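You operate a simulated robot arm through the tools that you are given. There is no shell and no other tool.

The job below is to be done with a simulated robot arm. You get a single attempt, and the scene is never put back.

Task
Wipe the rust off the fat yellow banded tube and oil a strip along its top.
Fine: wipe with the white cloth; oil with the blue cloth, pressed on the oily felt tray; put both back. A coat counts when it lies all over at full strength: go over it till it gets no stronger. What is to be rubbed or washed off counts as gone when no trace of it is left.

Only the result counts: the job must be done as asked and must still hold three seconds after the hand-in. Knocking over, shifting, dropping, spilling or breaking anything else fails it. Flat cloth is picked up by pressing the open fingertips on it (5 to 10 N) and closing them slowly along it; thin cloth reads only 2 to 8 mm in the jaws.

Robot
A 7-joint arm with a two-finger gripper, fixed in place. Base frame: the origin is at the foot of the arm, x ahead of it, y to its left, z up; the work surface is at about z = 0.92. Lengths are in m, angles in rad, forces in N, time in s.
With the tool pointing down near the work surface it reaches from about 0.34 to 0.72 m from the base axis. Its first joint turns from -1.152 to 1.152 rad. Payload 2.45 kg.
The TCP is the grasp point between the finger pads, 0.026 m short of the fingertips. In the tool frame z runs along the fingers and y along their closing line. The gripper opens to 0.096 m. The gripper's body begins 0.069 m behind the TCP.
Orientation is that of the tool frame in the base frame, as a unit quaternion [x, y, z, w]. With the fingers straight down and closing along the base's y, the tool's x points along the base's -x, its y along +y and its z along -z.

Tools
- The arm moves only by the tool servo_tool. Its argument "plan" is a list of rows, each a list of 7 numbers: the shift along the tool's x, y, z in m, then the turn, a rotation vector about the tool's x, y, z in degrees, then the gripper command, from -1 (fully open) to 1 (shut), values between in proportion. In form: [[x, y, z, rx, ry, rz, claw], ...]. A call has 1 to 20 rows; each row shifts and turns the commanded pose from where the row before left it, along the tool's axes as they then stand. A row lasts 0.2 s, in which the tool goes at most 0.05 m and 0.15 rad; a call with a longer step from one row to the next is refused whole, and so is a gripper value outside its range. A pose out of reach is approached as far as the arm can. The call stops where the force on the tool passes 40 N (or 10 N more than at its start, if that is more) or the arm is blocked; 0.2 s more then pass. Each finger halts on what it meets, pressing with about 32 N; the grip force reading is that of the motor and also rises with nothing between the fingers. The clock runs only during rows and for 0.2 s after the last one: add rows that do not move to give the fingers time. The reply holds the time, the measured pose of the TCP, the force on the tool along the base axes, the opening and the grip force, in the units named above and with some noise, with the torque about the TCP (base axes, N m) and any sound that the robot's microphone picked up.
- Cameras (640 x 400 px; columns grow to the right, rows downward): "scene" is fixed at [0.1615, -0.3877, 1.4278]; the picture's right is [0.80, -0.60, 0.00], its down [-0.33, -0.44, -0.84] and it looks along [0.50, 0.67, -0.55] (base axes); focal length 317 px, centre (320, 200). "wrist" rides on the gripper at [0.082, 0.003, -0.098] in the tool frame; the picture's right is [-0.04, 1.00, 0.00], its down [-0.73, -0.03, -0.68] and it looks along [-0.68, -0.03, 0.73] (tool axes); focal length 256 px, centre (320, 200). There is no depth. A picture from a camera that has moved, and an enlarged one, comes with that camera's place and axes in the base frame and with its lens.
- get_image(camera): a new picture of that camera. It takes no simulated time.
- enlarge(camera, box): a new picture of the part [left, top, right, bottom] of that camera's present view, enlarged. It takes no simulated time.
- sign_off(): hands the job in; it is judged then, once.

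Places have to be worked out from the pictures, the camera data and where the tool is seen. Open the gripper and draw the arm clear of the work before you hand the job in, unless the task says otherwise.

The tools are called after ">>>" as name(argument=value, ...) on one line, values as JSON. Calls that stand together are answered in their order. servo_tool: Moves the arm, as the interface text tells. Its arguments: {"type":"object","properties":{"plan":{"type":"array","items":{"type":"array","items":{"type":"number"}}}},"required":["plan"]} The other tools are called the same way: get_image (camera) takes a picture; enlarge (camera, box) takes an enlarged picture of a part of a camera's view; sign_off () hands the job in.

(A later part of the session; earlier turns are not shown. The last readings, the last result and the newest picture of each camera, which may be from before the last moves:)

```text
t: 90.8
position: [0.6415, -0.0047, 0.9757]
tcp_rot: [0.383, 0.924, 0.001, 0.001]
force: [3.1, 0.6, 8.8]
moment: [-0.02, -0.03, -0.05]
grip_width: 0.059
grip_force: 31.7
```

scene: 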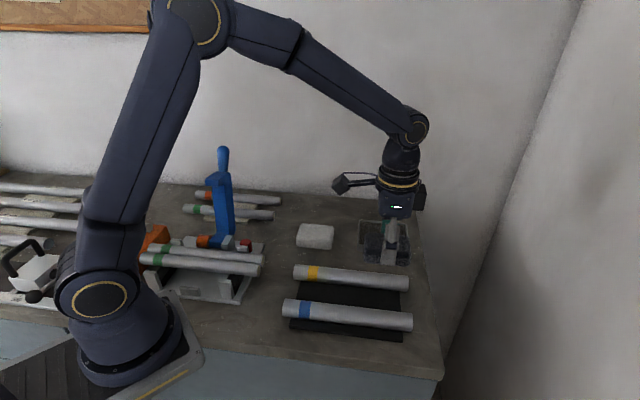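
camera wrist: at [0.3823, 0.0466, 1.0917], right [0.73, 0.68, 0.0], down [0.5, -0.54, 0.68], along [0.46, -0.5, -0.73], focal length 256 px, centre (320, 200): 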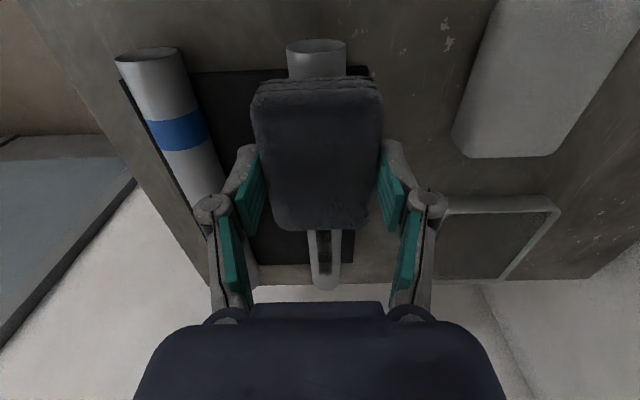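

Pressed at about 9 N. I hold briefly, then lift and return to the tube over the far part of the strip.

>>> servo_tool(plan=[[0, 0, 0, 0, 0, 0, 0.2], [0, 0, 0, 0, 0, 0, 0.2], [0, 0, 0, 0, 0, 0, 0.2], [0, 0, -0.03, 0, 0, 0, 0.2], [0, 0, -0.04, 0, 0, 0, 0.2], [0.0024, -0.0373, 0, 0, 0, 0, 0.2], [0.0024, -0.0373, 0, 0, 0, 0, 0.2], [0.0024, -0.0373, 0, 0, 0, 0, 0.2], [0.0024, -0.0373, 0, 0, 0, 0, 0.2], [0, 0, 0.03, 0, 0, 0, 0.2], [0, 0, 0.02, 0, 0, 0, 0.2], [0, 0, 0.002, 0, 0, 0, 0.2], [0, 0, 0, 0, 0, 0, 0.2]])

>>> enlarge(camera="scene", box=[285, 240, 425, 310])

```text
t: 93.6
position: [0.5286, -0.1029, 0.9913]
tcp_rot: [0.383, 0.924, 0.0, 0.001]
force: [0.1, -0.1, -0.8]
moment: [-0.02, 0.01, -0.01]
grip_width: 0.0589
grip_force: 31.7
```

```text
4.57 times, centred on (355, 275) of scene
camera zoom: at [0.1615, -0.3877, 1.4278], right [0.8, -0.6, 0.0], down [-0.33, -0.44, -0.84], along [0.5, 0.67, -0.55], focal length 1450 px, centre (160, -143)
```

zoom: 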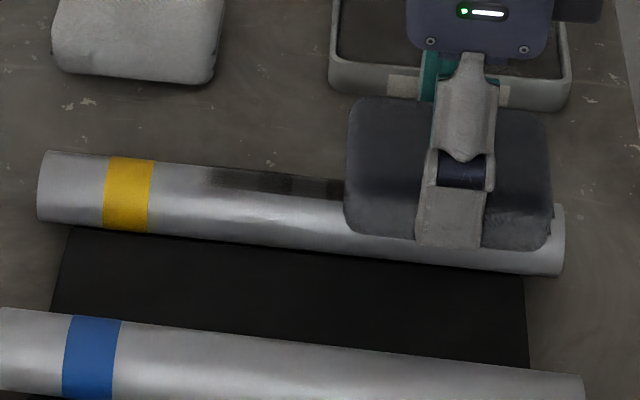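

Just above the tube at u ≈ 0.447. I step down to contact.

>>> servo_tool(plan=[[0, -0.001, 0.0006, 0, 0, 0, 0.2], [0, 0, 0, 0, 0, 0, 0.2]])

>>> servo_tool(plan=[[0, 0, 0.0005, 0, 0, 0, 0.2], [0, 0, 0, 0, 0, 0, 0.2]])

```text
t: 94.2
position: [0.5285, -0.1049, 0.9931]
tcp_rot: [0.383, 0.924, 0.001, 0.0]
force: [-0.2, 0.1, -0.5]
moment: [-0.01, 0.01, 0.0]
grip_width: 0.0591
grip_force: 32.4
```

```text
t: 94.8
position: [0.528, -0.1055, 0.9915]
tcp_rot: [0.382, 0.924, 0.0, 0.0]
force: [-0.5, -0.4, -0.3]
moment: [0.02, -0.02, -0.01]
grip_width: 0.0587
grip_force: 31.7
```

Not yet in contact; two more half-millimetre steps.

>>> servo_tool(plan=[[0, 0, 0.0005, 0, 0, 0, 0.2], [0, 0, 0, 0, 0, 0, 0.2]])

>>> servo_tool(plan=[[0, 0, 0.0004, 0, 0, 0, 0.2], [0, 0, 0, 0, 0, 0, 0.2]])

```text
t: 95.4
position: [0.5269, -0.1047, 0.9903]
tcp_rot: [0.384, 0.924, -0.001, 0.0]
force: [-0.3, -0.6, -0.3]
moment: [-0.02, 0.0, 0.03]
grip_width: 0.0589
grip_force: 31.7
```

```text
t: 96.0
position: [0.5276, -0.1036, 0.9905]
tcp_rot: [0.383, 0.924, 0.0, 0.0]
force: [-1.7, 1.1, 4.5]
moment: [-0.01, -0.01, 0.01]
grip_width: 0.0587
grip_force: 32.1
```

4.5 N contact. I press slightly more and stroke slowly toward the band in short, monitored stretches.

>>> servo_tool(plan=[[0, 0, 0.0002, 0, 0, 0, 0.2], [0.007, 0, 0, 0, 0, 0, 0.2], [0.007, 0, 0, 0, 0, 0, 0.2], [0.007, 0, 0, 0, 0, 0, 0.2], [0.007, 0, 0, 0, 0, 0, 0.2]])

>>> servo_tool(plan=[[0.007, 0, 0, 0, 0, 0, 0.2], [0.007, 0, 0, 0, 0, 0, 0.2], [0.007, 0, 0, 0, 0, 0, 0.2], [0.007, 0, 0, 0, 0, 0, 0.2]])

```text
t: 97.2
position: [0.5082, -0.085, 0.9909]
tcp_rot: [0.383, 0.924, 0.0, 0.0]
force: [0.8, -0.1, 0.6]
moment: [0.0, -0.01, -0.03]
grip_width: 0.0589
grip_force: 32.3
```

```text
t: 98.2
position: [0.4904, -0.0647, 0.9897]
tcp_rot: [0.383, 0.924, 0.001, 0.0]
force: [2.3, -2.6, 8.3]
moment: [0.05, 0.06, -0.02]
grip_width: 0.059
grip_force: 32.3
```

Force 8 N here; I continue toward the near end of the strip.

>>> servo_tool(plan=[[0.007, 0, 0, 0, 0, 0, 0.2], [0.007, 0, 0, 0, 0, 0, 0.2], [0.007, 0, 0, 0, 0, 0, 0.2], [0.007, 0, 0, 0, 0, 0, 0.2]])

>>> servo_tool(plan=[[0.007, 0, 0, 0, 0, 0, 0.2], [0.007, 0, 0, 0, 0, 0, 0.2], [0, 0, 0, 0, 0, 0, 0.2]])

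>>> enlarge(camera="scene", box=[325, 262, 395, 297])

```text
t: 99.2
position: [0.4693, -0.0435, 0.9893]
tcp_rot: [0.382, 0.924, 0.0, 0.001]
force: [5.3, -6.2, 15.0]
moment: [-0.23, -0.21, 0.0]
grip_width: 0.059
grip_force: 32.1
```

```text
t: 100.0
position: [0.4573, -0.0335, 0.9908]
tcp_rot: [0.383, 0.924, 0.0, -0.001]
force: [5.3, -4.8, 14.4]
moment: [-0.21, -0.27, 0.0]
grip_width: 0.059
grip_force: 32.3
```

```text
9.14 times, centred on (360, 280) of scene
camera zoom: at [0.1615, -0.3878, 1.4278], right [0.8, -0.6, 0.0], down [-0.33, -0.44, -0.84], along [0.5, 0.67, -0.55], focal length 2900 px, centre (-46, -527)
```

zoom: 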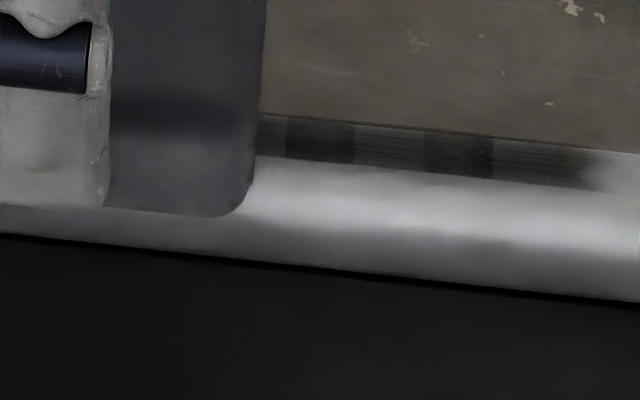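

The force is 14–15 N near the band end. I stroke back toward the far end, monitored in two stretches.

>>> servo_tool(plan=[[-0.009, 0, 0, 0, 0, 0, 0.2], [-0.009, 0, 0, 0, 0, 0, 0.2], [-0.009, 0, 0, 0, 0, 0, 0.2], [-0.009, 0, 0, 0, 0, 0, 0.2], [-0.009, 0, 0, 0, 0, 0, 0.2], [-0.009, 0, 0, 0, 0, 0, 0.2]])

>>> servo_tool(plan=[[-0.009, 0, 0, 0, 0, 0, 0.2], [-0.009, 0, 0, 0, 0, 0, 0.2], [-0.009, 0, 0, 0, 0, 0, 0.2], [-0.009, 0, 0, 0, 0, 0, 0.2], [-0.009, 0, 0, 0, 0, 0, 0.2], [-0.009, 0, 0, 0, 0, 0, 0.2]])

```text
t: 101.4
position: [0.4966, -0.0732, 0.9903]
tcp_rot: [0.383, 0.924, 0.0, 0.0]
force: [-0.6, -1.0, -0.9]
moment: [0.0, -0.03, 0.02]
grip_width: 0.0589
grip_force: 32.2
```

```text
t: 102.8
position: [0.5345, -0.1116, 0.9913]
tcp_rot: [0.382, 0.924, 0.0, -0.001]
force: [-0.2, -0.3, -0.1]
moment: [0.0, 0.03, -0.01]
grip_width: 0.0589
grip_force: 32.0
```

Contact was lost on the way; I press down again in half-millimetre steps.

>>> servo_tool(plan=[[0, 0, 0.0006, 0, 0, 0, 0.2], [0, 0, 0, 0, 0, 0, 0.2]])

>>> servo_tool(plan=[[0, 0, 0.0005, 0, 0, 0, 0.2], [0, 0, 0, 0, 0, 0, 0.2]])

```text
t: 103.4
position: [0.5364, -0.1121, 0.9912]
tcp_rot: [0.382, 0.924, 0.0, 0.0]
force: [0.8, -0.4, 5.3]
moment: [0.18, 0.15, 0.03]
grip_width: 0.0591
grip_force: 32.3
```

```text
t: 104.0
position: [0.535, -0.111, 0.9899]
tcp_rot: [0.383, 0.924, 0.0, -0.001]
force: [-1.2, -1.3, 9.5]
moment: [0.24, 0.35, 0.03]
grip_width: 0.059
grip_force: 32.3
```

9.5 N, though the moment shows the pad resting on its near edge. I stroke toward the band with this pressure.

>>> servo_tool(plan=[[0.008, 0, 0, 0, 0, 0, 0.2], [0.008, 0, 0, 0, 0, 0, 0.2], [0.008, 0, 0, 0, 0, 0, 0.2], [0.008, 0, 0, 0, 0, 0, 0.2], [0.008, 0, 0, 0, 0, 0, 0.2]])

>>> servo_tool(plan=[[0.008, 0, 0, 0, 0, 0, 0.2], [0.008, 0, 0, 0, 0, 0, 0.2], [0.008, 0, 0, 0, 0, 0, 0.2], [0.008, 0, 0, 0, 0, 0, 0.2], [0.008, 0, 0, 0, 0, 0, 0.2]])

>>> servo_tool(plan=[[0.008, 0, 0, 0, 0, 0, 0.2], [0.008, 0, 0, 0, 0, 0, 0.2], [0.008, 0, 0, 0, 0, 0, 0.2], [0.008, 0, 0, 0, 0, 0, 0.2]])

```text
t: 105.2
position: [0.5069, -0.0837, 0.9902]
tcp_rot: [0.382, 0.924, 0.0, 0.002]
force: [5.4, -6.0, 20.3]
moment: [-0.13, -0.04, -0.01]
grip_width: 0.0589
grip_force: 32.2
```

```text
t: 106.4
position: [0.4789, -0.0561, 0.9881]
tcp_rot: [0.383, 0.924, 0.0, 0.002]
force: [5.7, -7.8, 21.1]
moment: [0.13, 0.18, 0.05]
grip_width: 0.0592
grip_force: 32.1
```

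```text
t: 107.4
position: [0.457, -0.0321, 0.9891]
tcp_rot: [0.383, 0.924, 0.001, 0.001]
force: [6.1, -6.6, 21.9]
moment: [-0.18, -0.13, 0.03]
grip_width: 0.059
grip_force: 32.2
```

A full stroke at about 20 N. I lift and view the strip from the same pose as before for comparison.

>>> servo_tool(plan=[[0, 0, -0.02, 0, 0, 0, 0.2], [0, 0, -0.036, 0, 0, 0, 0.2], [0, 0.045, 0, 0, 0, 0, 0.2], [0, 0.045, 0, 0, 0, 0, 0.2], [-0.035, 0, 0, 0, 0, 0, 0.2], [-0.035, 0, 0, 0, 0, 0, 0.2], [0, 0, 0, 0, 0, 0, 0.2]])

>>> enlarge(camera="wrist", box=[90, 0, 260, 160])

>>> enlarge(camera="scene", box=[285, 240, 425, 310])

>>> enlarge(camera="scene", box=[325, 262, 395, 297])

```text
t: 109.0
position: [0.5685, -0.0202, 1.0478]
tcp_rot: [0.382, 0.924, 0.0, 0.0]
force: [-0.2, 0.5, -1.2]
moment: [-0.01, 0.05, -0.04]
grip_width: 0.0589
grip_force: 31.5
```

```text
2.50 times, centred on (175, 80) of wrist
camera zoom: at [0.5117, 0.0416, 1.146], right [0.73, 0.68, 0.0], down [0.5, -0.54, 0.68], along [0.46, -0.5, -0.73], focal length 640 px, centre (682, 500)
```

zoom: 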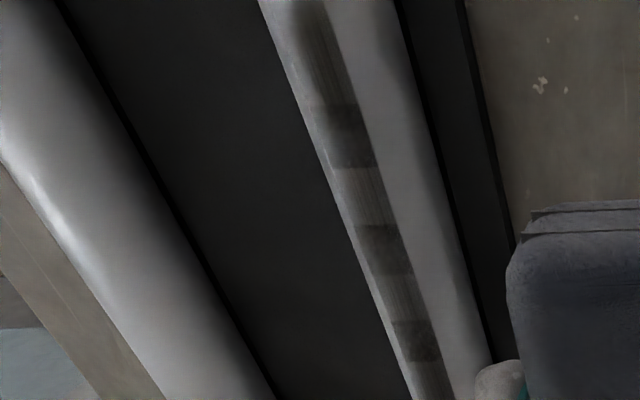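

```text
4.57 times, centred on (355, 275) of scene
camera zoom: at [0.1615, -0.3877, 1.4278], right [0.8, -0.6, 0.0], down [-0.33, -0.44, -0.84], along [0.5, 0.67, -0.55], focal length 1450 px, centre (160, -143)
```

zoom: 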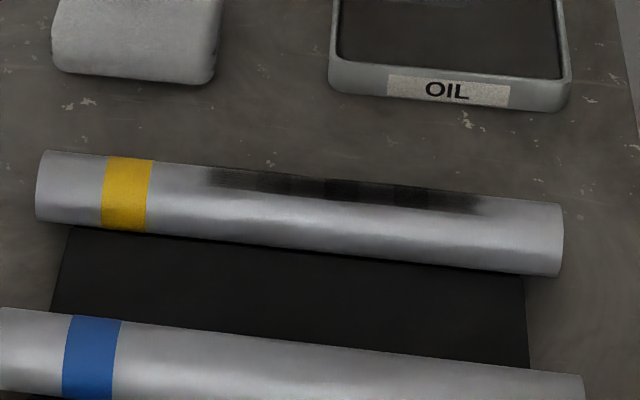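

```text
9.14 times, centred on (360, 280) of scene
camera zoom: at [0.1615, -0.3877, 1.4278], right [0.8, -0.6, 0.0], down [-0.33, -0.44, -0.84], along [0.5, 0.67, -0.55], focal length 2900 px, centre (-46, -527)
```

zoom: 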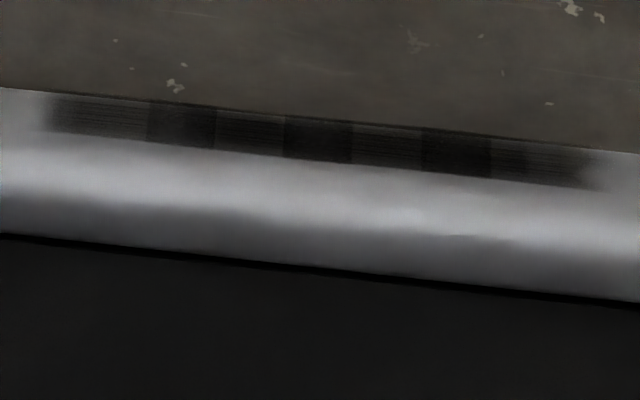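

The tube has moved by well under a millimetre along its axis, so I should use gentler strokes. I zoom in closely on the strip to compare the patches' strength.

>>> enlarge(camera="scene", box=[365, 272, 397, 290])

>>> enlarge(camera="scene", box=[325, 266, 357, 284])

>>> enlarge(camera="wrist", box=[150, 0, 230, 60])

>>> enlarge(camera="wrist", box=[170, 60, 250, 160])

```text
16.00 times, centred on (381, 281) of scene
camera zoom: at [0.1615, -0.3877, 1.4278], right [0.8, -0.6, 0.0], down [-0.33, -0.44, -0.84], along [0.5, 0.67, -0.55], focal length 5074 px, centre (-656, -1096)
```

zoom: 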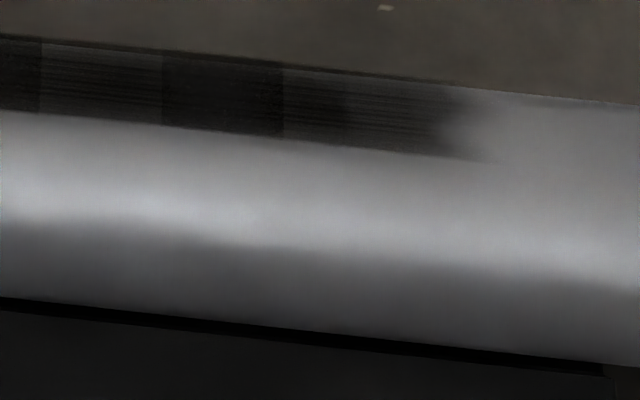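

```text
16.00 times, centred on (341, 275) of scene
camera zoom: at [0.1615, -0.3877, 1.4278], right [0.8, -0.6, 0.0], down [-0.33, -0.44, -0.84], along [0.5, 0.67, -0.55], focal length 5074 px, centre (-16, -1000)
```

zoom: 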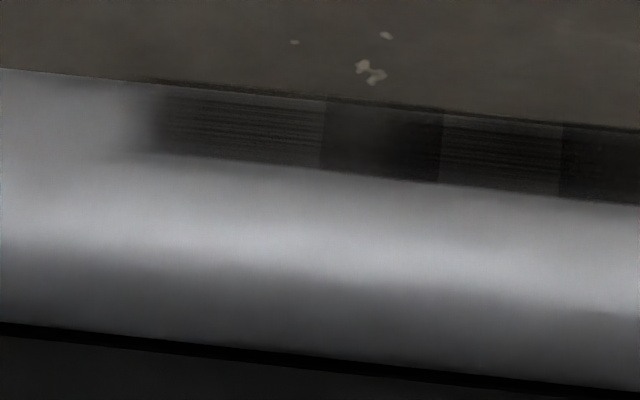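

```text
6.67 times, centred on (190, 30) of wrist
camera zoom: at [0.5117, 0.0416, 1.146], right [0.73, 0.68, 0.0], down [0.5, -0.54, 0.68], along [0.46, -0.5, -0.73], focal length 1707 px, centre (1187, 1333)
```

zoom: 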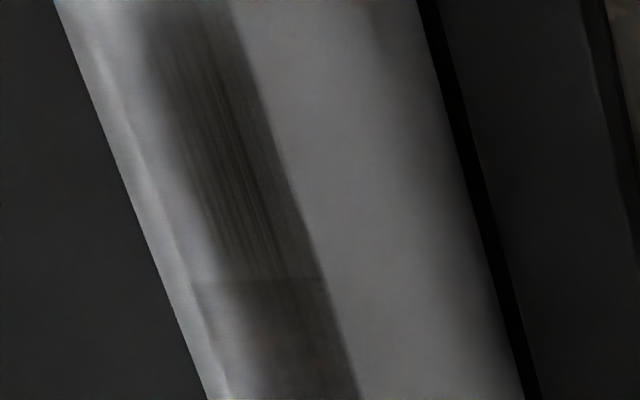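

```text
4.00 times, centred on (210, 110) of wrist
camera zoom: at [0.5117, 0.0416, 1.146], right [0.73, 0.68, 0.0], down [0.5, -0.54, 0.68], along [0.46, -0.5, -0.73], focal length 1024 px, centre (760, 560)
```

zoom: 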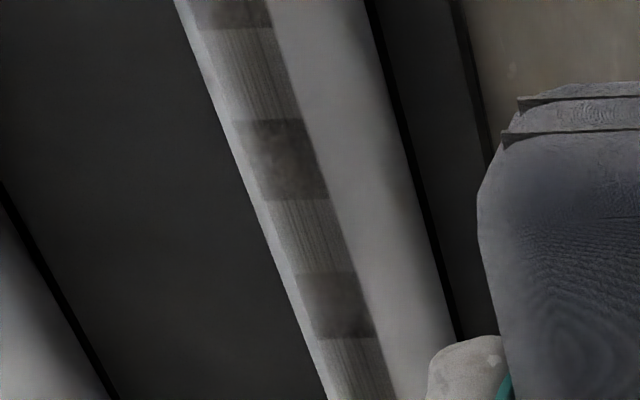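

The strip is a row of overlapping streaky patches; I'll keep going until a pass brings no further darkening. I re-oil the cloth on the felt.

>>> servo_tool(plan=[[-0.021, 0.03, 0, 0, 0, 0, 0.2], [-0.021, 0.03, 0, 0, 0, 0, 0.2], [0, 0, 0.03, 0, 0, 0, 0.2], [0, 0, 0.03, 0, 0, 0, 0.2], [0, 0, 0.0085, 0, 0, 0, 0.2], [0, 0, 0, 0, 0, 0, 0.2]])

>>> servo_tool(plan=[[0, 0, 0.0008, 0, 0, 0, 0.2], [0, 0, 0, 0, 0, 0, 0.2]])

>>> servo_tool(plan=[[0, 0, 0.0006, 0, 0, 0, 0.2], [0, 0, 0, 0, 0, 0, 0.2]])

```text
t: 110.4
position: [0.6415, -0.0064, 0.9772]
tcp_rot: [0.383, 0.924, 0.0, -0.001]
force: [0.3, -0.6, -0.8]
moment: [0.01, 0.02, 0.01]
grip_width: 0.059
grip_force: 32.2
```

```text
t: 111.0
position: [0.6424, -0.005, 0.9751]
tcp_rot: [0.383, 0.924, 0.0, 0.0]
force: [-0.3, 0.3, -0.5]
moment: [0.0, -0.03, -0.02]
grip_width: 0.059
grip_force: 31.8
```

```text
t: 111.6
position: [0.6406, -0.0065, 0.9752]
tcp_rot: [0.382, 0.924, 0.0, 0.001]
force: [-0.3, -0.2, -0.6]
moment: [0.01, 0.03, -0.04]
grip_width: 0.0588
grip_force: 32.0
```

Not yet touching; continuing in 0.6 mm steps.

>>> servo_tool(plan=[[0, 0, 0.0006, 0, 0, 0, 0.2], [0, 0, 0, 0, 0, 0, 0.2]])

>>> servo_tool(plan=[[0, 0, 0.0005, 0, 0, 0, 0.2], [0, 0, 0, 0, 0, 0, 0.2]])

>>> servo_tool(plan=[[0, 0, 0.0004, 0, 0, 0, 0.2], [0, 0, 0, 0, 0, 0, 0.2]])

```text
t: 112.2
position: [0.6396, -0.0056, 0.9746]
tcp_rot: [0.383, 0.924, 0.0, 0.001]
force: [0.0, 0.2, -0.3]
moment: [0.02, 0.01, -0.01]
grip_width: 0.0591
grip_force: 32.1
```

```text
t: 112.8
position: [0.6416, -0.0067, 0.9735]
tcp_rot: [0.383, 0.924, 0.001, 0.0]
force: [-0.5, 0.2, 0.9]
moment: [-0.03, -0.03, 0.0]
grip_width: 0.059
grip_force: 32.1
```

```text
t: 113.4
position: [0.6412, -0.0061, 0.9738]
tcp_rot: [0.383, 0.924, 0.0, -0.001]
force: [-0.2, 0.1, -0.7]
moment: [-0.01, 0.03, 0.02]
grip_width: 0.0592
grip_force: 32.2
```

Still just free; I continue down in half-millimetre steps.

>>> servo_tool(plan=[[0, 0, 0.0005, 0, 0, 0, 0.2], [0, 0, 0, 0, 0, 0, 0.2]])

>>> servo_tool(plan=[[0, 0, 0.0004, 0, 0, 0, 0.2], [0, 0, 0, 0, 0, 0, 0.2]])

>>> enlarge(camera="scene", box=[320, 190, 440, 270])

```text
t: 114.0
position: [0.6415, -0.0059, 0.9747]
tcp_rot: [0.383, 0.924, -0.001, 0.0]
force: [-0.6, 0.3, 3.2]
moment: [-0.08, 0.0, 0.0]
grip_width: 0.0589
grip_force: 32.3
```

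```text
t: 114.6
position: [0.6425, -0.005, 0.9741]
tcp_rot: [0.383, 0.924, 0.001, 0.001]
force: [-5.6, -0.4, 15.8]
moment: [-0.02, 0.26, 0.0]
grip_width: 0.0587
grip_force: 31.5
```

```text
5.00 times, centred on (380, 230) of scene
camera zoom: at [0.1611, -0.3877, 1.4279], right [0.8, -0.6, 0.0], down [-0.33, -0.44, -0.84], along [0.5, 0.67, -0.55], focal length 1586 px, centre (20, 50)
```

zoom: 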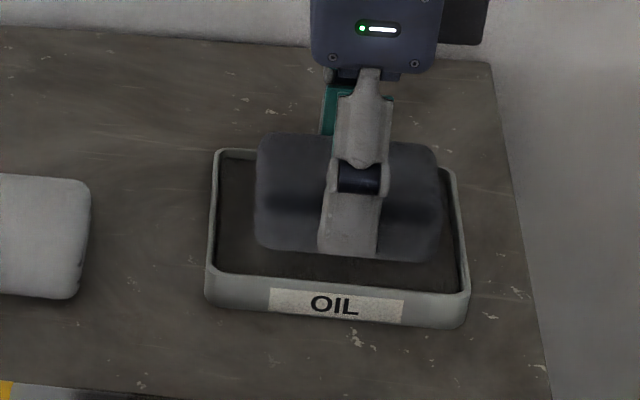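

Oiled again at 16 N. I lift and return over the tube, this time at u ≈ 0.44.

>>> servo_tool(plan=[[0, 0, 0, 0, 0, 0, 0.2], [0, 0, 0, 0, 0, 0, 0.2], [0, 0, -0.03, 0, 0, 0, 0.2], [0, 0, -0.04, 0, 0, 0, 0.2], [0.0044, -0.0376, 0, 0, 0, 0, 0.2], [0.0044, -0.0376, 0, 0, 0, 0, 0.2], [0.0044, -0.0376, 0, 0, 0, 0, 0.2], [0.0044, -0.0376, 0, 0, 0, 0, 0.2], [0, 0, 0.03, 0, 0, 0, 0.2], [0, 0, 0.02, 0, 0, 0, 0.2], [0, 0, 0.0025, 0, 0, 0, 0.2], [0, 0, 0, 0, 0, 0, 0.2]])

>>> servo_tool(plan=[[0, 0, 0.0006, 0, 0, 0, 0.2], [0, 0, 0, 0, 0, 0, 0.2]])

```text
t: 117.2
position: [0.5215, -0.0988, 0.9899]
tcp_rot: [0.383, 0.924, 0.0, 0.0]
force: [0.3, 0.1, 0.2]
moment: [0.01, -0.03, 0.02]
grip_width: 0.0588
grip_force: 32.4
```

```text
t: 117.8
position: [0.5212, -0.099, 0.9899]
tcp_rot: [0.383, 0.924, -0.001, 0.0]
force: [0.2, 0.1, -0.6]
moment: [-0.01, -0.02, 0.02]
grip_width: 0.059
grip_force: 32.1
```

At u ≈ 0.439, w ≈ 0.299, no contact yet; two more small steps down.

>>> servo_tool(plan=[[0, 0, 0.0005, 0, 0, 0, 0.2], [0, 0, 0, 0, 0, 0, 0.2]])

>>> servo_tool(plan=[[0, 0, 0.0005, 0, 0, 0, 0.2], [0, 0, 0, 0, 0, 0, 0.2]])

```text
t: 118.4
position: [0.5218, -0.099, 0.9898]
tcp_rot: [0.383, 0.924, 0.0, -0.001]
force: [-2.8, 1.5, 6.7]
moment: [-0.02, -0.01, -0.02]
grip_width: 0.0589
grip_force: 31.1
```

```text
t: 119.0
position: [0.5224, -0.0981, 0.9894]
tcp_rot: [0.382, 0.924, 0.001, 0.0]
force: [-3.2, 3.4, 11.4]
moment: [0.08, 0.06, 0.02]
grip_width: 0.059
grip_force: 32.2
```

11 N contact. I stroke toward the band end in monitored stretches.

>>> servo_tool(plan=[[0.008, 0, 0, 0, 0, 0, 0.2], [0.008, 0, 0, 0, 0, 0, 0.2], [0.008, 0, 0, 0, 0, 0, 0.2], [0.008, 0, 0, 0, 0, 0, 0.2], [0.008, 0, 0, 0, 0, 0, 0.2], [0.008, 0, 0, 0, 0, 0, 0.2]])

>>> servo_tool(plan=[[0.008, 0, 0, 0, 0, 0, 0.2], [0.008, 0, 0, 0, 0, 0, 0.2], [0.008, 0, 0, 0, 0, 0, 0.2], [0.008, 0, 0, 0, 0, 0, 0.2], [0.008, 0, 0, 0, 0, 0, 0.2], [0.006, 0, 0, 0, 0, 0, 0.2]])

```text
t: 120.4
position: [0.4891, -0.066, 0.9896]
tcp_rot: [0.383, 0.924, 0.0, 0.003]
force: [5.8, -6.5, 22.8]
moment: [-0.09, -0.1, 0.01]
grip_width: 0.0587
grip_force: 32.1
```

```text
t: 121.8
position: [0.4553, -0.0328, 0.9889]
tcp_rot: [0.382, 0.924, 0.001, -0.001]
force: [4.1, -3.5, 11.4]
moment: [-0.34, -0.39, 0.0]
grip_width: 0.0591
grip_force: 32.0
```

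The moment shows the pad's trailing edge carries the load, so I extend the stroke farther toward the band to cover the near end properly.

>>> servo_tool(plan=[[0.008, 0, 0, 0, 0, 0, 0.2], [0.008, 0, 0, 0, 0, 0, 0.2], [0.008, 0, 0, 0, 0, 0, 0.2], [0.008, 0, 0, 0, 0, 0, 0.2], [0.006, 0, 0, 0, 0, 0, 0.2]])

>>> enlarge(camera="scene", box=[325, 262, 395, 297])

```text
t: 123.0
position: [0.4286, -0.0056, 0.9881]
tcp_rot: [0.383, 0.924, 0.0, 0.001]
force: [5.5, -5.4, 18.8]
moment: [-0.01, 0.0, 0.01]
grip_width: 0.0592
grip_force: 32.3
```

```text
9.14 times, centred on (360, 280) of scene
camera zoom: at [0.1614, -0.3879, 1.4278], right [0.8, -0.6, 0.0], down [-0.33, -0.44, -0.84], along [0.5, 0.67, -0.55], focal length 2900 px, centre (-46, -527)
```

zoom: 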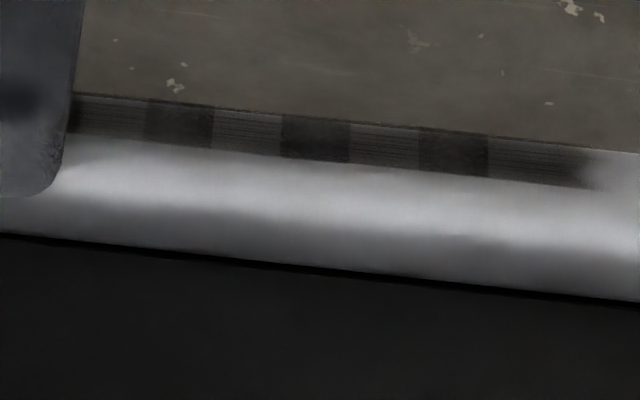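

Now at u ≈ 0.307 with 19 N. I stroke back along the whole strip to the far end in monitored stretches.

>>> servo_tool(plan=[[-0.008, 0, -0.0003, 0, 0, 0, 0.2], [-0.008, 0, 0, 0, 0, 0, 0.2], [-0.008, 0, 0, 0, 0, 0, 0.2], [-0.008, 0, 0, 0, 0, 0, 0.2], [-0.008, 0, 0, 0, 0, 0, 0.2], [-0.008, 0, 0, 0, 0, 0, 0.2], [-0.008, 0, 0, 0, 0, 0, 0.2]])

>>> servo_tool(plan=[[-0.008, 0, 0, 0, 0, 0, 0.2], [-0.008, 0, 0, 0, 0, 0, 0.2], [-0.008, 0, 0, 0, 0, 0, 0.2], [-0.008, 0, 0, 0, 0, 0, 0.2], [-0.008, 0, 0, 0, 0, 0, 0.2], [-0.008, 0, 0, 0, 0, 0, 0.2], [-0.008, 0, 0, 0, 0, 0, 0.2]])

```text
t: 124.6
position: [0.4694, -0.0455, 0.9894]
tcp_rot: [0.384, 0.923, 0.0, 0.0]
force: [0.1, -0.4, -1.3]
moment: [0.03, 0.02, -0.03]
grip_width: 0.0588
grip_force: 32.0
```

```text
t: 126.2
position: [0.509, -0.086, 0.9883]
tcp_rot: [0.383, 0.924, 0.0, 0.0]
force: [0.0, 0.4, 1.4]
moment: [0.07, 0.04, 0.01]
grip_width: 0.0587
grip_force: 32.7
```

Contact was too light on this stroke. I press half a millimetre more and carry on to the far end.

>>> servo_tool(plan=[[0, 0, 0.0006, 0, 0, 0, 0.2], [-0.008, 0, 0, 0, 0, 0, 0.2], [-0.008, 0, 0, 0, 0, 0, 0.2]])

>>> servo_tool(plan=[[-0.008, 0, 0, 0, 0, 0, 0.2], [-0.008, 0, 0, 0, 0, 0, 0.2], [-0.008, 0, 0, 0, 0, 0, 0.2], [-0.008, 0, 0, 0, 0, 0, 0.2], [-0.008, 0, 0, 0, 0, 0, 0.2]])

```text
t: 127.0
position: [0.5177, -0.0963, 0.9887]
tcp_rot: [0.382, 0.924, 0.0, 0.0]
force: [-6.0, 6.2, 18.7]
moment: [0.42, 0.27, -0.01]
grip_width: 0.0589
grip_force: 32.2
```

```text
t: 128.2
position: [0.5468, -0.1257, 0.9896]
tcp_rot: [0.382, 0.924, -0.001, 0.0]
force: [-0.7, 0.1, 0.5]
moment: [0.0, 0.0, -0.01]
grip_width: 0.0591
grip_force: 31.9
```

At u ≈ 0.476 the force has dropped; I press again and find contact.

>>> servo_tool(plan=[[0, 0, 0.0005, 0, 0, 0, 0.2], [0, 0, 0, 0, 0, 0, 0.2]])

>>> servo_tool(plan=[[0, 0, 0.0004, 0, 0, 0, 0.2], [0, 0, 0, 0, 0, 0, 0.2]])

```text
t: 128.8
position: [0.5479, -0.1254, 0.9884]
tcp_rot: [0.382, 0.924, 0.0, 0.0]
force: [0.2, -1.2, 4.4]
moment: [-0.01, 0.08, 0.02]
grip_width: 0.0588
grip_force: 32.1
```

```text
t: 129.4
position: [0.5474, -0.124, 0.989]
tcp_rot: [0.383, 0.924, -0.001, 0.001]
force: [-0.2, -1.5, 11.6]
moment: [0.04, 0.15, 0.01]
grip_width: 0.059
grip_force: 31.9
```

11.6 N at the far end. I stroke all the way to the band end in monitored stretches.

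>>> servo_tool(plan=[[0.008, 0, 0, 0, 0, 0, 0.2], [0.008, 0, 0, 0, 0, 0, 0.2], [0.008, 0, 0, 0, 0, 0, 0.2], [0.008, 0, 0, 0, 0, 0, 0.2], [0.008, 0, 0, 0, 0, 0, 0.2], [0.008, 0, 0, 0, 0, 0, 0.2]])

>>> servo_tool(plan=[[0.008, 0, 0, 0, 0, 0, 0.2], [0.008, 0, 0, 0, 0, 0, 0.2], [0.008, 0, 0, 0, 0, 0, 0.2], [0.008, 0, 0, 0, 0, 0, 0.2], [0.008, 0, 0, 0, 0, 0, 0.2], [0.008, 0, 0, 0, 0, 0, 0.2]])

>>> servo_tool(plan=[[0.008, 0, 0, 0, 0, 0, 0.2], [0.008, 0, 0, 0, 0, 0, 0.2], [0.008, 0, 0, 0, 0, 0, 0.2], [0.008, 0, 0, 0, 0, 0, 0.2], [0.008, 0, 0, 0, 0, 0, 0.2], [0.008, 0, 0, 0, 0, 0, 0.2], [0.008, 0, 0, 0, 0, 0, 0.2]])

```text
t: 130.8
position: [0.5163, -0.0906, 0.9867]
tcp_rot: [0.382, 0.924, 0.0, 0.002]
force: [7.2, -6.5, 20.3]
moment: [-0.39, -0.35, -0.02]
grip_width: 0.0593
grip_force: 32.2
```

```text
t: 132.2
position: [0.4809, -0.057, 0.9869]
tcp_rot: [0.381, 0.924, -0.001, 0.001]
force: [6.2, -6.6, 20.0]
moment: [-0.3, -0.33, -0.01]
grip_width: 0.0588
grip_force: 32.3
```

```text
t: 133.8
position: [0.4382, -0.0178, 0.9888]
tcp_rot: [0.382, 0.924, 0.001, 0.0]
force: [3.0, -1.8, 8.4]
moment: [-0.12, -0.18, 0.0]
grip_width: 0.0589
grip_force: 31.8
```

A full stroke with good pressure. I lift and take the comparison views from the same pose as before.

>>> servo_tool(plan=[[0, 0, -0.02, 0, 0, 0, 0.2], [0, 0, -0.037, 0, 0, 0, 0.2], [0, 0.045, 0, 0, 0, 0, 0.2], [0, 0.045, 0, 0, 0, 0, 0.2], [-0.046, 0, 0, 0, 0, 0, 0.2], [-0.046, 0, 0, 0, 0, 0, 0.2], [0, 0, 0, 0, 0, 0, 0.2]])

>>> enlarge(camera="wrist", box=[90, 0, 260, 160])

>>> enlarge(camera="scene", box=[285, 240, 425, 310])

>>> enlarge(camera="scene", box=[325, 262, 395, 297])

```text
t: 135.4
position: [0.5693, -0.0176, 1.0458]
tcp_rot: [0.383, 0.924, 0.0, 0.001]
force: [0.8, 0.2, -1.2]
moment: [0.03, -0.01, 0.02]
grip_width: 0.0589
grip_force: 31.7
```

```text
2.50 times, centred on (175, 80) of wrist
camera zoom: at [0.5141, 0.0429, 1.1443], right [0.73, 0.68, 0.0], down [0.5, -0.54, 0.68], along [0.46, -0.5, -0.73], focal length 640 px, centre (682, 500)
```

zoom: 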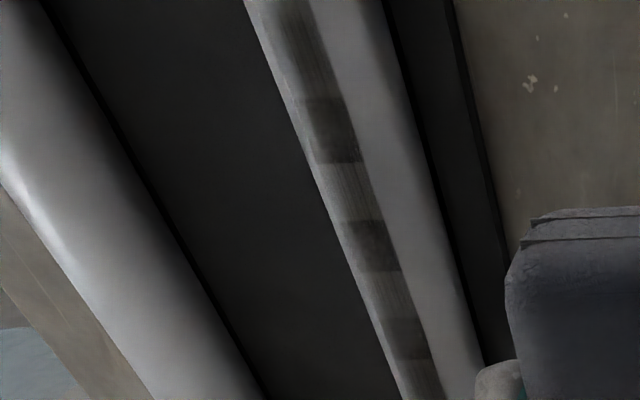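

```text
4.57 times, centred on (355, 275) of scene
camera zoom: at [0.1615, -0.3877, 1.4278], right [0.8, -0.6, 0.0], down [-0.33, -0.44, -0.84], along [0.5, 0.67, -0.55], focal length 1450 px, centre (160, -143)
```

zoom: 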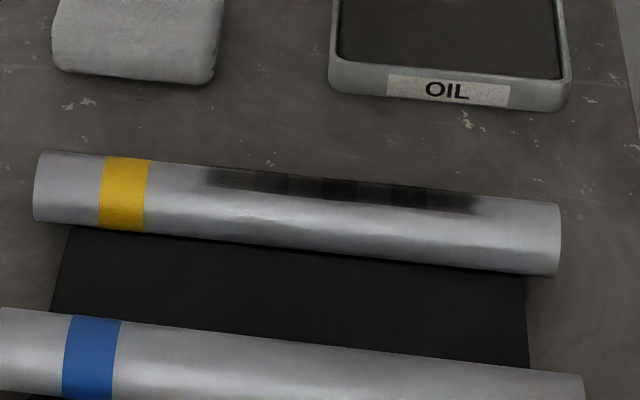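

```text
9.14 times, centred on (360, 280) of scene
camera zoom: at [0.1615, -0.3877, 1.4278], right [0.8, -0.6, 0.0], down [-0.33, -0.44, -0.84], along [0.5, 0.67, -0.55], focal length 2900 px, centre (-46, -527)
```

zoom: 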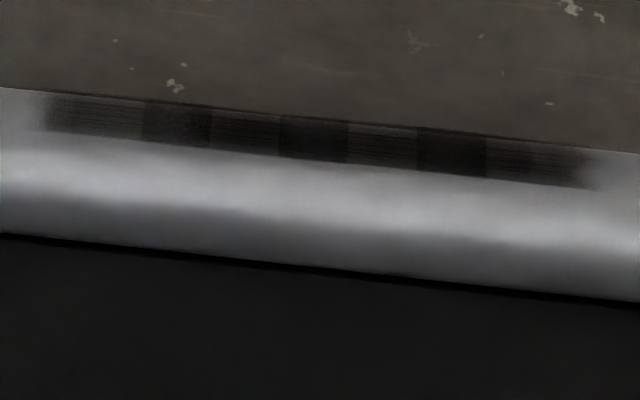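

The strip now looks even across all its patches. To judge saturation I take very close crops as a reference before another pass.

>>> enlarge(camera="scene", box=[328, 266, 352, 278])

>>> enlarge(camera="scene", box=[350, 268, 374, 280])

>>> enlarge(camera="scene", box=[370, 270, 394, 282])

```text
16.00 times, centred on (340, 272) of scene
camera zoom: at [0.1615, -0.3877, 1.4278], right [0.8, -0.6, 0.0], down [-0.33, -0.44, -0.84], along [0.5, 0.67, -0.55], focal length 5074 px, centre (0, -952)
```

zoom: 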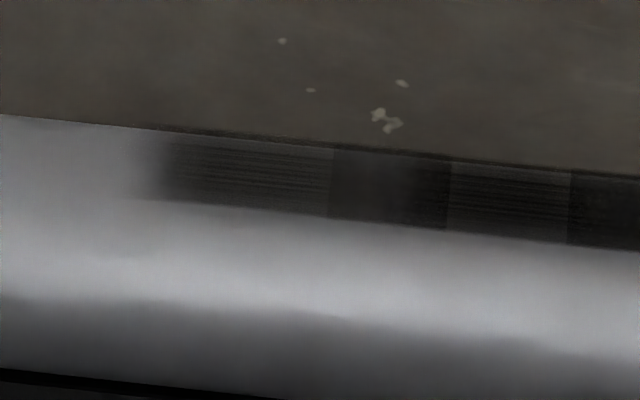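

```text
16.00 times, centred on (362, 274) of scene
camera zoom: at [0.1615, -0.3877, 1.4278], right [0.8, -0.6, 0.0], down [-0.33, -0.44, -0.84], along [0.5, 0.67, -0.55], focal length 5074 px, centre (-352, -984)
```

zoom: 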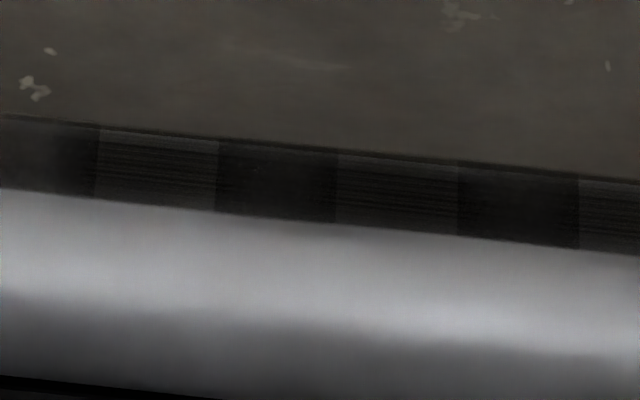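

```text
16.00 times, centred on (382, 276) of scene
camera zoom: at [0.1615, -0.3877, 1.4278], right [0.8, -0.6, 0.0], down [-0.33, -0.44, -0.84], along [0.5, 0.67, -0.55], focal length 5074 px, centre (-672, -1016)
```

zoom: 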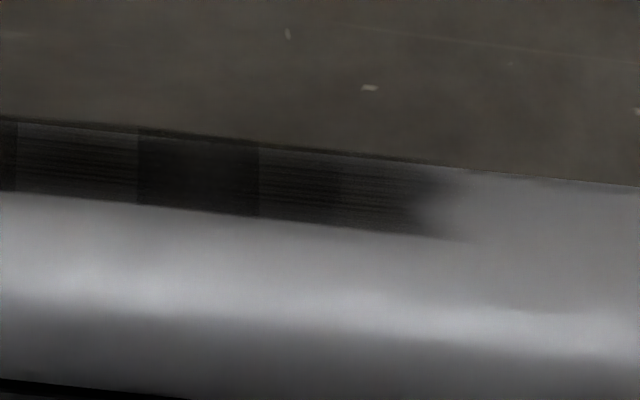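

Compared with the view before the last cycle I see little change, so it is close to saturation; for safety I do one more oiling, starting at the near (band) end. First I re-press the cloth on the felt.

>>> servo_tool(plan=[[-0.021, 0.03, 0, 0, 0, 0, 0.2], [-0.021, 0.03, 0, 0, 0, 0, 0.2], [0, 0, 0.03, 0, 0, 0, 0.2], [0, 0, 0.03, 0, 0, 0, 0.2], [0, 0, 0.01, 0, 0, 0, 0.2], [0, 0, 0, 0, 0, 0, 0.2]])

>>> servo_tool(plan=[[0, 0, 0.0008, 0, 0, 0, 0.2], [0, 0, 0, 0, 0, 0, 0.2]])

>>> servo_tool(plan=[[0, 0, 0.0006, 0, 0, 0, 0.2], [0, 0, 0, 0, 0, 0, 0.2]])

```text
t: 136.8
position: [0.64, -0.0042, 0.9739]
tcp_rot: [0.382, 0.924, 0.0, 0.001]
force: [0.1, 0.0, -0.2]
moment: [0.0, -0.02, -0.01]
grip_width: 0.0591
grip_force: 32.0
```

```text
t: 137.4
position: [0.6411, -0.0037, 0.9745]
tcp_rot: [0.382, 0.924, 0.0, 0.001]
force: [0.0, 0.3, -0.3]
moment: [-0.04, -0.01, 0.01]
grip_width: 0.0587
grip_force: 32.4
```

```text
t: 138.0
position: [0.6402, -0.0054, 0.9738]
tcp_rot: [0.383, 0.924, 0.0, -0.001]
force: [-0.6, 0.1, -0.8]
moment: [0.01, 0.0, -0.01]
grip_width: 0.0591
grip_force: 31.9
```

Not touching yet; continuing in small steps.

>>> servo_tool(plan=[[0, 0, 0.0006, 0, 0, 0, 0.2], [0, 0, 0, 0, 0, 0, 0.2]])

>>> servo_tool(plan=[[0, 0, 0.0005, 0, 0, 0, 0.2], [0, 0, 0, 0, 0, 0, 0.2]])

>>> servo_tool(plan=[[0, 0, 0.0005, 0, 0, 0, 0.2], [0, 0, 0, 0, 0, 0, 0.2]])

```text
t: 138.6
position: [0.6396, -0.0048, 0.9723]
tcp_rot: [0.383, 0.924, 0.0, 0.0]
force: [-2.7, -0.5, 5.3]
moment: [0.06, 0.22, -0.03]
grip_width: 0.0593
grip_force: 32.1
```

```text
t: 139.2
position: [0.6395, -0.0043, 0.9722]
tcp_rot: [0.383, 0.924, 0.001, 0.0]
force: [-2.1, 2.9, 7.4]
moment: [0.02, 0.12, -0.02]
grip_width: 0.0589
grip_force: 31.7
```

```text
t: 139.8
position: [0.6418, -0.0051, 0.9719]
tcp_rot: [0.383, 0.924, 0.001, -0.001]
force: [-5.4, 4.5, 16.9]
moment: [0.15, 0.29, -0.01]
grip_width: 0.0587
grip_force: 32.1
```

Oiled at 17 N. I lift and carry it over the near end of the strip (u ≈ 0.335), then lower toward contact.

>>> servo_tool(plan=[[0, 0, 0, 0, 0, 0, 0.2], [0, 0, 0, 0, 0, 0, 0.2], [0, 0, -0.03, 0, 0, 0, 0.2], [0, 0, -0.04, 0, 0, 0, 0.2], [0.0303, -0.0375, 0, 0, 0, 0, 0.2], [0.0303, -0.0375, 0, 0, 0, 0, 0.2], [0.0303, -0.0375, 0, 0, 0, 0, 0.2], [0.0303, -0.0375, 0, 0, 0, 0, 0.2], [0, 0, 0.03, 0, 0, 0, 0.2], [0, 0, 0.02, 0, 0, 0, 0.2], [0, 0, 0.001, 0, 0, 0, 0.2], [0, 0, 0, 0, 0, 0, 0.2]])

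>>> get_image(camera="wrist")

```text
t: 142.4
position: [0.4481, -0.0252, 0.9911]
tcp_rot: [0.383, 0.924, 0.0, 0.001]
force: [-0.3, 1.1, 0.2]
moment: [0.01, 0.0, 0.03]
grip_width: 0.0588
grip_force: 32.1
```

```text
taken
camera wrist: at [0.3915, 0.0352, 1.09], right [0.73, 0.68, 0.0], down [0.5, -0.54, 0.68], along [0.46, -0.5, -0.73], focal length 256 px, centre (320, 200)
```

wrist: 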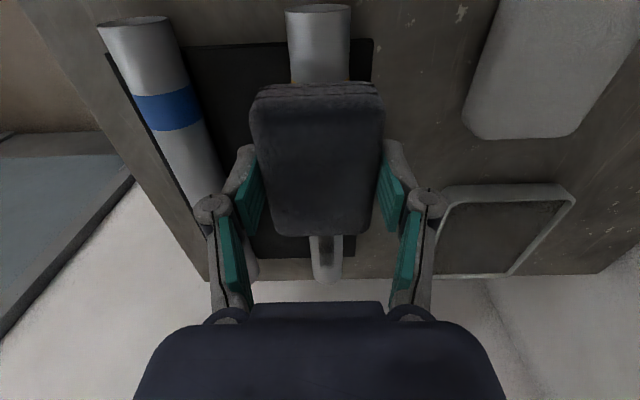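

Centred over the tube near the band. I step down to contact.

>>> servo_tool(plan=[[0, 0, 0.001, 0, 0, 0, 0.2], [0, 0, 0, 0, 0, 0, 0.2]])

>>> servo_tool(plan=[[0, 0, 0.0007, 0, 0, 0, 0.2], [0, 0, 0, 0, 0, 0, 0.2]])

>>> servo_tool(plan=[[0, 0, 0.0005, 0, 0, 0, 0.2], [0, 0, 0, 0, 0, 0, 0.2]])

```text
t: 143.0
position: [0.4464, -0.0258, 0.9904]
tcp_rot: [0.382, 0.924, 0.001, 0.0]
force: [-0.2, 0.3, -0.3]
moment: [0.02, -0.02, -0.01]
grip_width: 0.059
grip_force: 31.8
```

```text
t: 143.6
position: [0.4496, -0.0255, 0.9892]
tcp_rot: [0.382, 0.924, 0.0, 0.0]
force: [0.1, -1.2, -0.2]
moment: [0.0, 0.02, -0.03]
grip_width: 0.0591
grip_force: 32.0
```

```text
t: 144.2
position: [0.4493, -0.0262, 0.9883]
tcp_rot: [0.383, 0.924, 0.0, 0.0]
force: [-0.3, 0.4, -0.5]
moment: [0.02, 0.01, -0.02]
grip_width: 0.0587
grip_force: 32.1
```

Still free at about 0.988; smaller steps on.

>>> servo_tool(plan=[[0, 0, 0.0005, 0, 0, 0, 0.2], [0, 0, 0, 0, 0, 0, 0.2]])

>>> servo_tool(plan=[[0, 0, 0.0004, 0, 0, 0, 0.2], [0, 0, 0, 0, 0, 0, 0.2]])

```text
t: 144.8
position: [0.4491, -0.0256, 0.9886]
tcp_rot: [0.382, 0.924, 0.0, 0.0]
force: [-1.5, 0.5, 1.2]
moment: [-0.07, -0.04, 0.03]
grip_width: 0.0593
grip_force: 32.1
```

```text
t: 145.4
position: [0.4494, -0.0259, 0.9886]
tcp_rot: [0.383, 0.924, 0.0, 0.001]
force: [-0.7, 0.7, 17.2]
moment: [0.07, 0.1, -0.06]
grip_width: 0.0592
grip_force: 32.7
```

17 N at the near end. I stroke toward the far end in monitored stretches.

>>> servo_tool(plan=[[-0.007, 0, 0, 0, 0, 0, 0.2], [-0.007, 0, 0, 0, 0, 0, 0.2], [-0.007, 0, 0, 0, 0, 0, 0.2], [-0.007, 0, 0, 0, 0, 0, 0.2], [-0.007, 0, 0, 0, 0, 0, 0.2]])

>>> servo_tool(plan=[[-0.007, 0, 0, 0, 0, 0, 0.2], [-0.007, 0, 0, 0, 0, 0, 0.2], [-0.007, 0, 0, 0, 0, 0, 0.2], [-0.007, 0, 0, 0, 0, 0, 0.2], [-0.007, 0, 0, 0, 0, 0, 0.2]])

>>> servo_tool(plan=[[-0.007, 0, 0, 0, 0, 0, 0.2], [-0.007, 0, 0, 0, 0, 0, 0.2], [-0.007, 0, 0, 0, 0, 0, 0.2], [-0.007, 0, 0, 0, 0, 0, 0.2], [-0.007, 0, 0, 0, 0, 0, 0.2]])

```text
t: 146.6
position: [0.4738, -0.05, 0.9866]
tcp_rot: [0.382, 0.924, 0.0, 0.0]
force: [-3.9, 6.6, 16.3]
moment: [0.25, 0.12, 0.0]
grip_width: 0.059
grip_force: 31.5
```

```text
t: 147.8
position: [0.4996, -0.0751, 0.9888]
tcp_rot: [0.382, 0.924, -0.001, 0.001]
force: [0.3, -0.4, -0.6]
moment: [-0.03, -0.01, 0.01]
grip_width: 0.059
grip_force: 32.4
```

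```text
t: 149.0
position: [0.5231, -0.1006, 0.9872]
tcp_rot: [0.382, 0.924, 0.0, -0.001]
force: [0.0, 0.2, -0.1]
moment: [0.0, -0.01, -0.03]
grip_width: 0.0588
grip_force: 31.9
```

Contact fades along +u strokes, so there's a slight slope; I press again here and will add a slight downward drift in this direction.

>>> servo_tool(plan=[[0, 0, 0.0006, 0, 0, 0, 0.2], [0, 0, 0, 0, 0, 0, 0.2]])

>>> servo_tool(plan=[[0, 0, 0.0004, 0, 0, 0, 0.2], [0, 0, 0, 0, 0, 0, 0.2]])

```text
t: 149.6
position: [0.5236, -0.0999, 0.9871]
tcp_rot: [0.383, 0.924, -0.001, 0.0]
force: [-0.3, -0.8, 2.5]
moment: [-0.02, 0.01, 0.01]
grip_width: 0.0588
grip_force: 32.1
```

```text
t: 150.2
position: [0.5222, -0.1002, 0.9857]
tcp_rot: [0.382, 0.924, 0.001, 0.0]
force: [-0.3, 0.1, 1.3]
moment: [0.0, -0.01, 0.0]
grip_width: 0.0588
grip_force: 32.6
```

Light contact (1–2 N); a further 0.4 mm.

>>> servo_tool(plan=[[0, 0, 0.0004, 0, 0, 0, 0.2], [0, 0, 0, 0, 0, 0, 0.2]])

```text
t: 150.8
position: [0.5241, -0.0997, 0.9868]
tcp_rot: [0.383, 0.924, 0.001, 0.0]
force: [-2.1, 1.2, 9.4]
moment: [0.1, 0.09, 0.01]
grip_width: 0.0591
grip_force: 32.1
```

9.4 N. I continue to the far end with a slight downward drift, then back with a slight upward drift.

>>> servo_tool(plan=[[-0.007, 0, 0.0001, 0, 0, 0, 0.2], [-0.007, 0, 0.0001, 0, 0, 0, 0.2], [-0.007, 0, 0.0001, 0, 0, 0, 0.2], [-0.007, 0, 0.0001, 0, 0, 0, 0.2], [-0.007, 0, 0.0001, 0, 0, 0, 0.2]])

>>> servo_tool(plan=[[0.007, 0, 0, 0, 0, 0, 0.2], [0.007, 0, 0, 0, 0, 0, 0.2], [0.007, 0, 0, 0, 0, 0, 0.2], [0.007, 0, 0, 0, 0, 0, 0.2], [0.007, 0, 0, 0, 0, 0, 0.2]])

```text
t: 152.0
position: [0.5471, -0.1243, 0.9858]
tcp_rot: [0.382, 0.924, 0.0, -0.001]
force: [-2.9, 4.0, 8.9]
moment: [0.1, 0.03, 0.0]
grip_width: 0.0589
grip_force: 32.4
```

```text
t: 153.2
position: [0.5244, -0.1015, 0.9858]
tcp_rot: [0.383, 0.924, 0.0, 0.0]
force: [3.1, -2.3, 6.7]
moment: [-0.18, -0.21, 0.05]
grip_width: 0.0587
grip_force: 32.0
```

Good steady contact of 7–9 N. I continue the return stroke to the near end.

>>> servo_tool(plan=[[0.007, 0, 0, 0, 0, 0, 0.2], [0.007, 0, 0, 0, 0, 0, 0.2], [0.007, 0, 0, 0, 0, 0, 0.2], [0.007, 0, 0, 0, 0, 0, 0.2], [0.007, 0, 0, 0, 0, 0, 0.2], [0.007, 0, 0, 0, 0, 0, 0.2]])

>>> servo_tool(plan=[[0.007, 0, -0.0001, 0, 0, 0, 0.2], [0.007, 0, -0.0001, 0, 0, 0, 0.2], [0.007, 0, -0.0001, 0, 0, 0, 0.2], [0.007, 0, -0.0001, 0, 0, 0, 0.2], [0.007, 0, -0.0001, 0, 0, 0, 0.2], [0.007, 0, 0, 0, 0, 0, 0.2]])

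>>> servo_tool(plan=[[0.007, 0, 0, 0, 0, 0, 0.2], [0.007, 0, 0, 0, 0, 0, 0.2], [0.007, 0, 0, 0, 0, 0, 0.2], [0.007, 0, 0, 0, 0, 0, 0.2]])

```text
t: 154.6
position: [0.4948, -0.0702, 0.9863]
tcp_rot: [0.383, 0.924, 0.0, 0.002]
force: [7.5, -8.1, 23.0]
moment: [-0.19, -0.11, 0.02]
grip_width: 0.0593
grip_force: 31.6
```

```text
t: 156.0
position: [0.4636, -0.0405, 0.9853]
tcp_rot: [0.383, 0.924, 0.0, -0.002]
force: [2.3, -2.0, 6.1]
moment: [-0.12, -0.13, -0.03]
grip_width: 0.0589
grip_force: 31.7
```

```text
t: 157.0
position: [0.4432, -0.0215, 0.9865]
tcp_rot: [0.382, 0.924, 0.001, -0.001]
force: [-0.4, -0.9, -0.8]
moment: [0.02, -0.01, 0.0]
grip_width: 0.0588
grip_force: 32.2
```

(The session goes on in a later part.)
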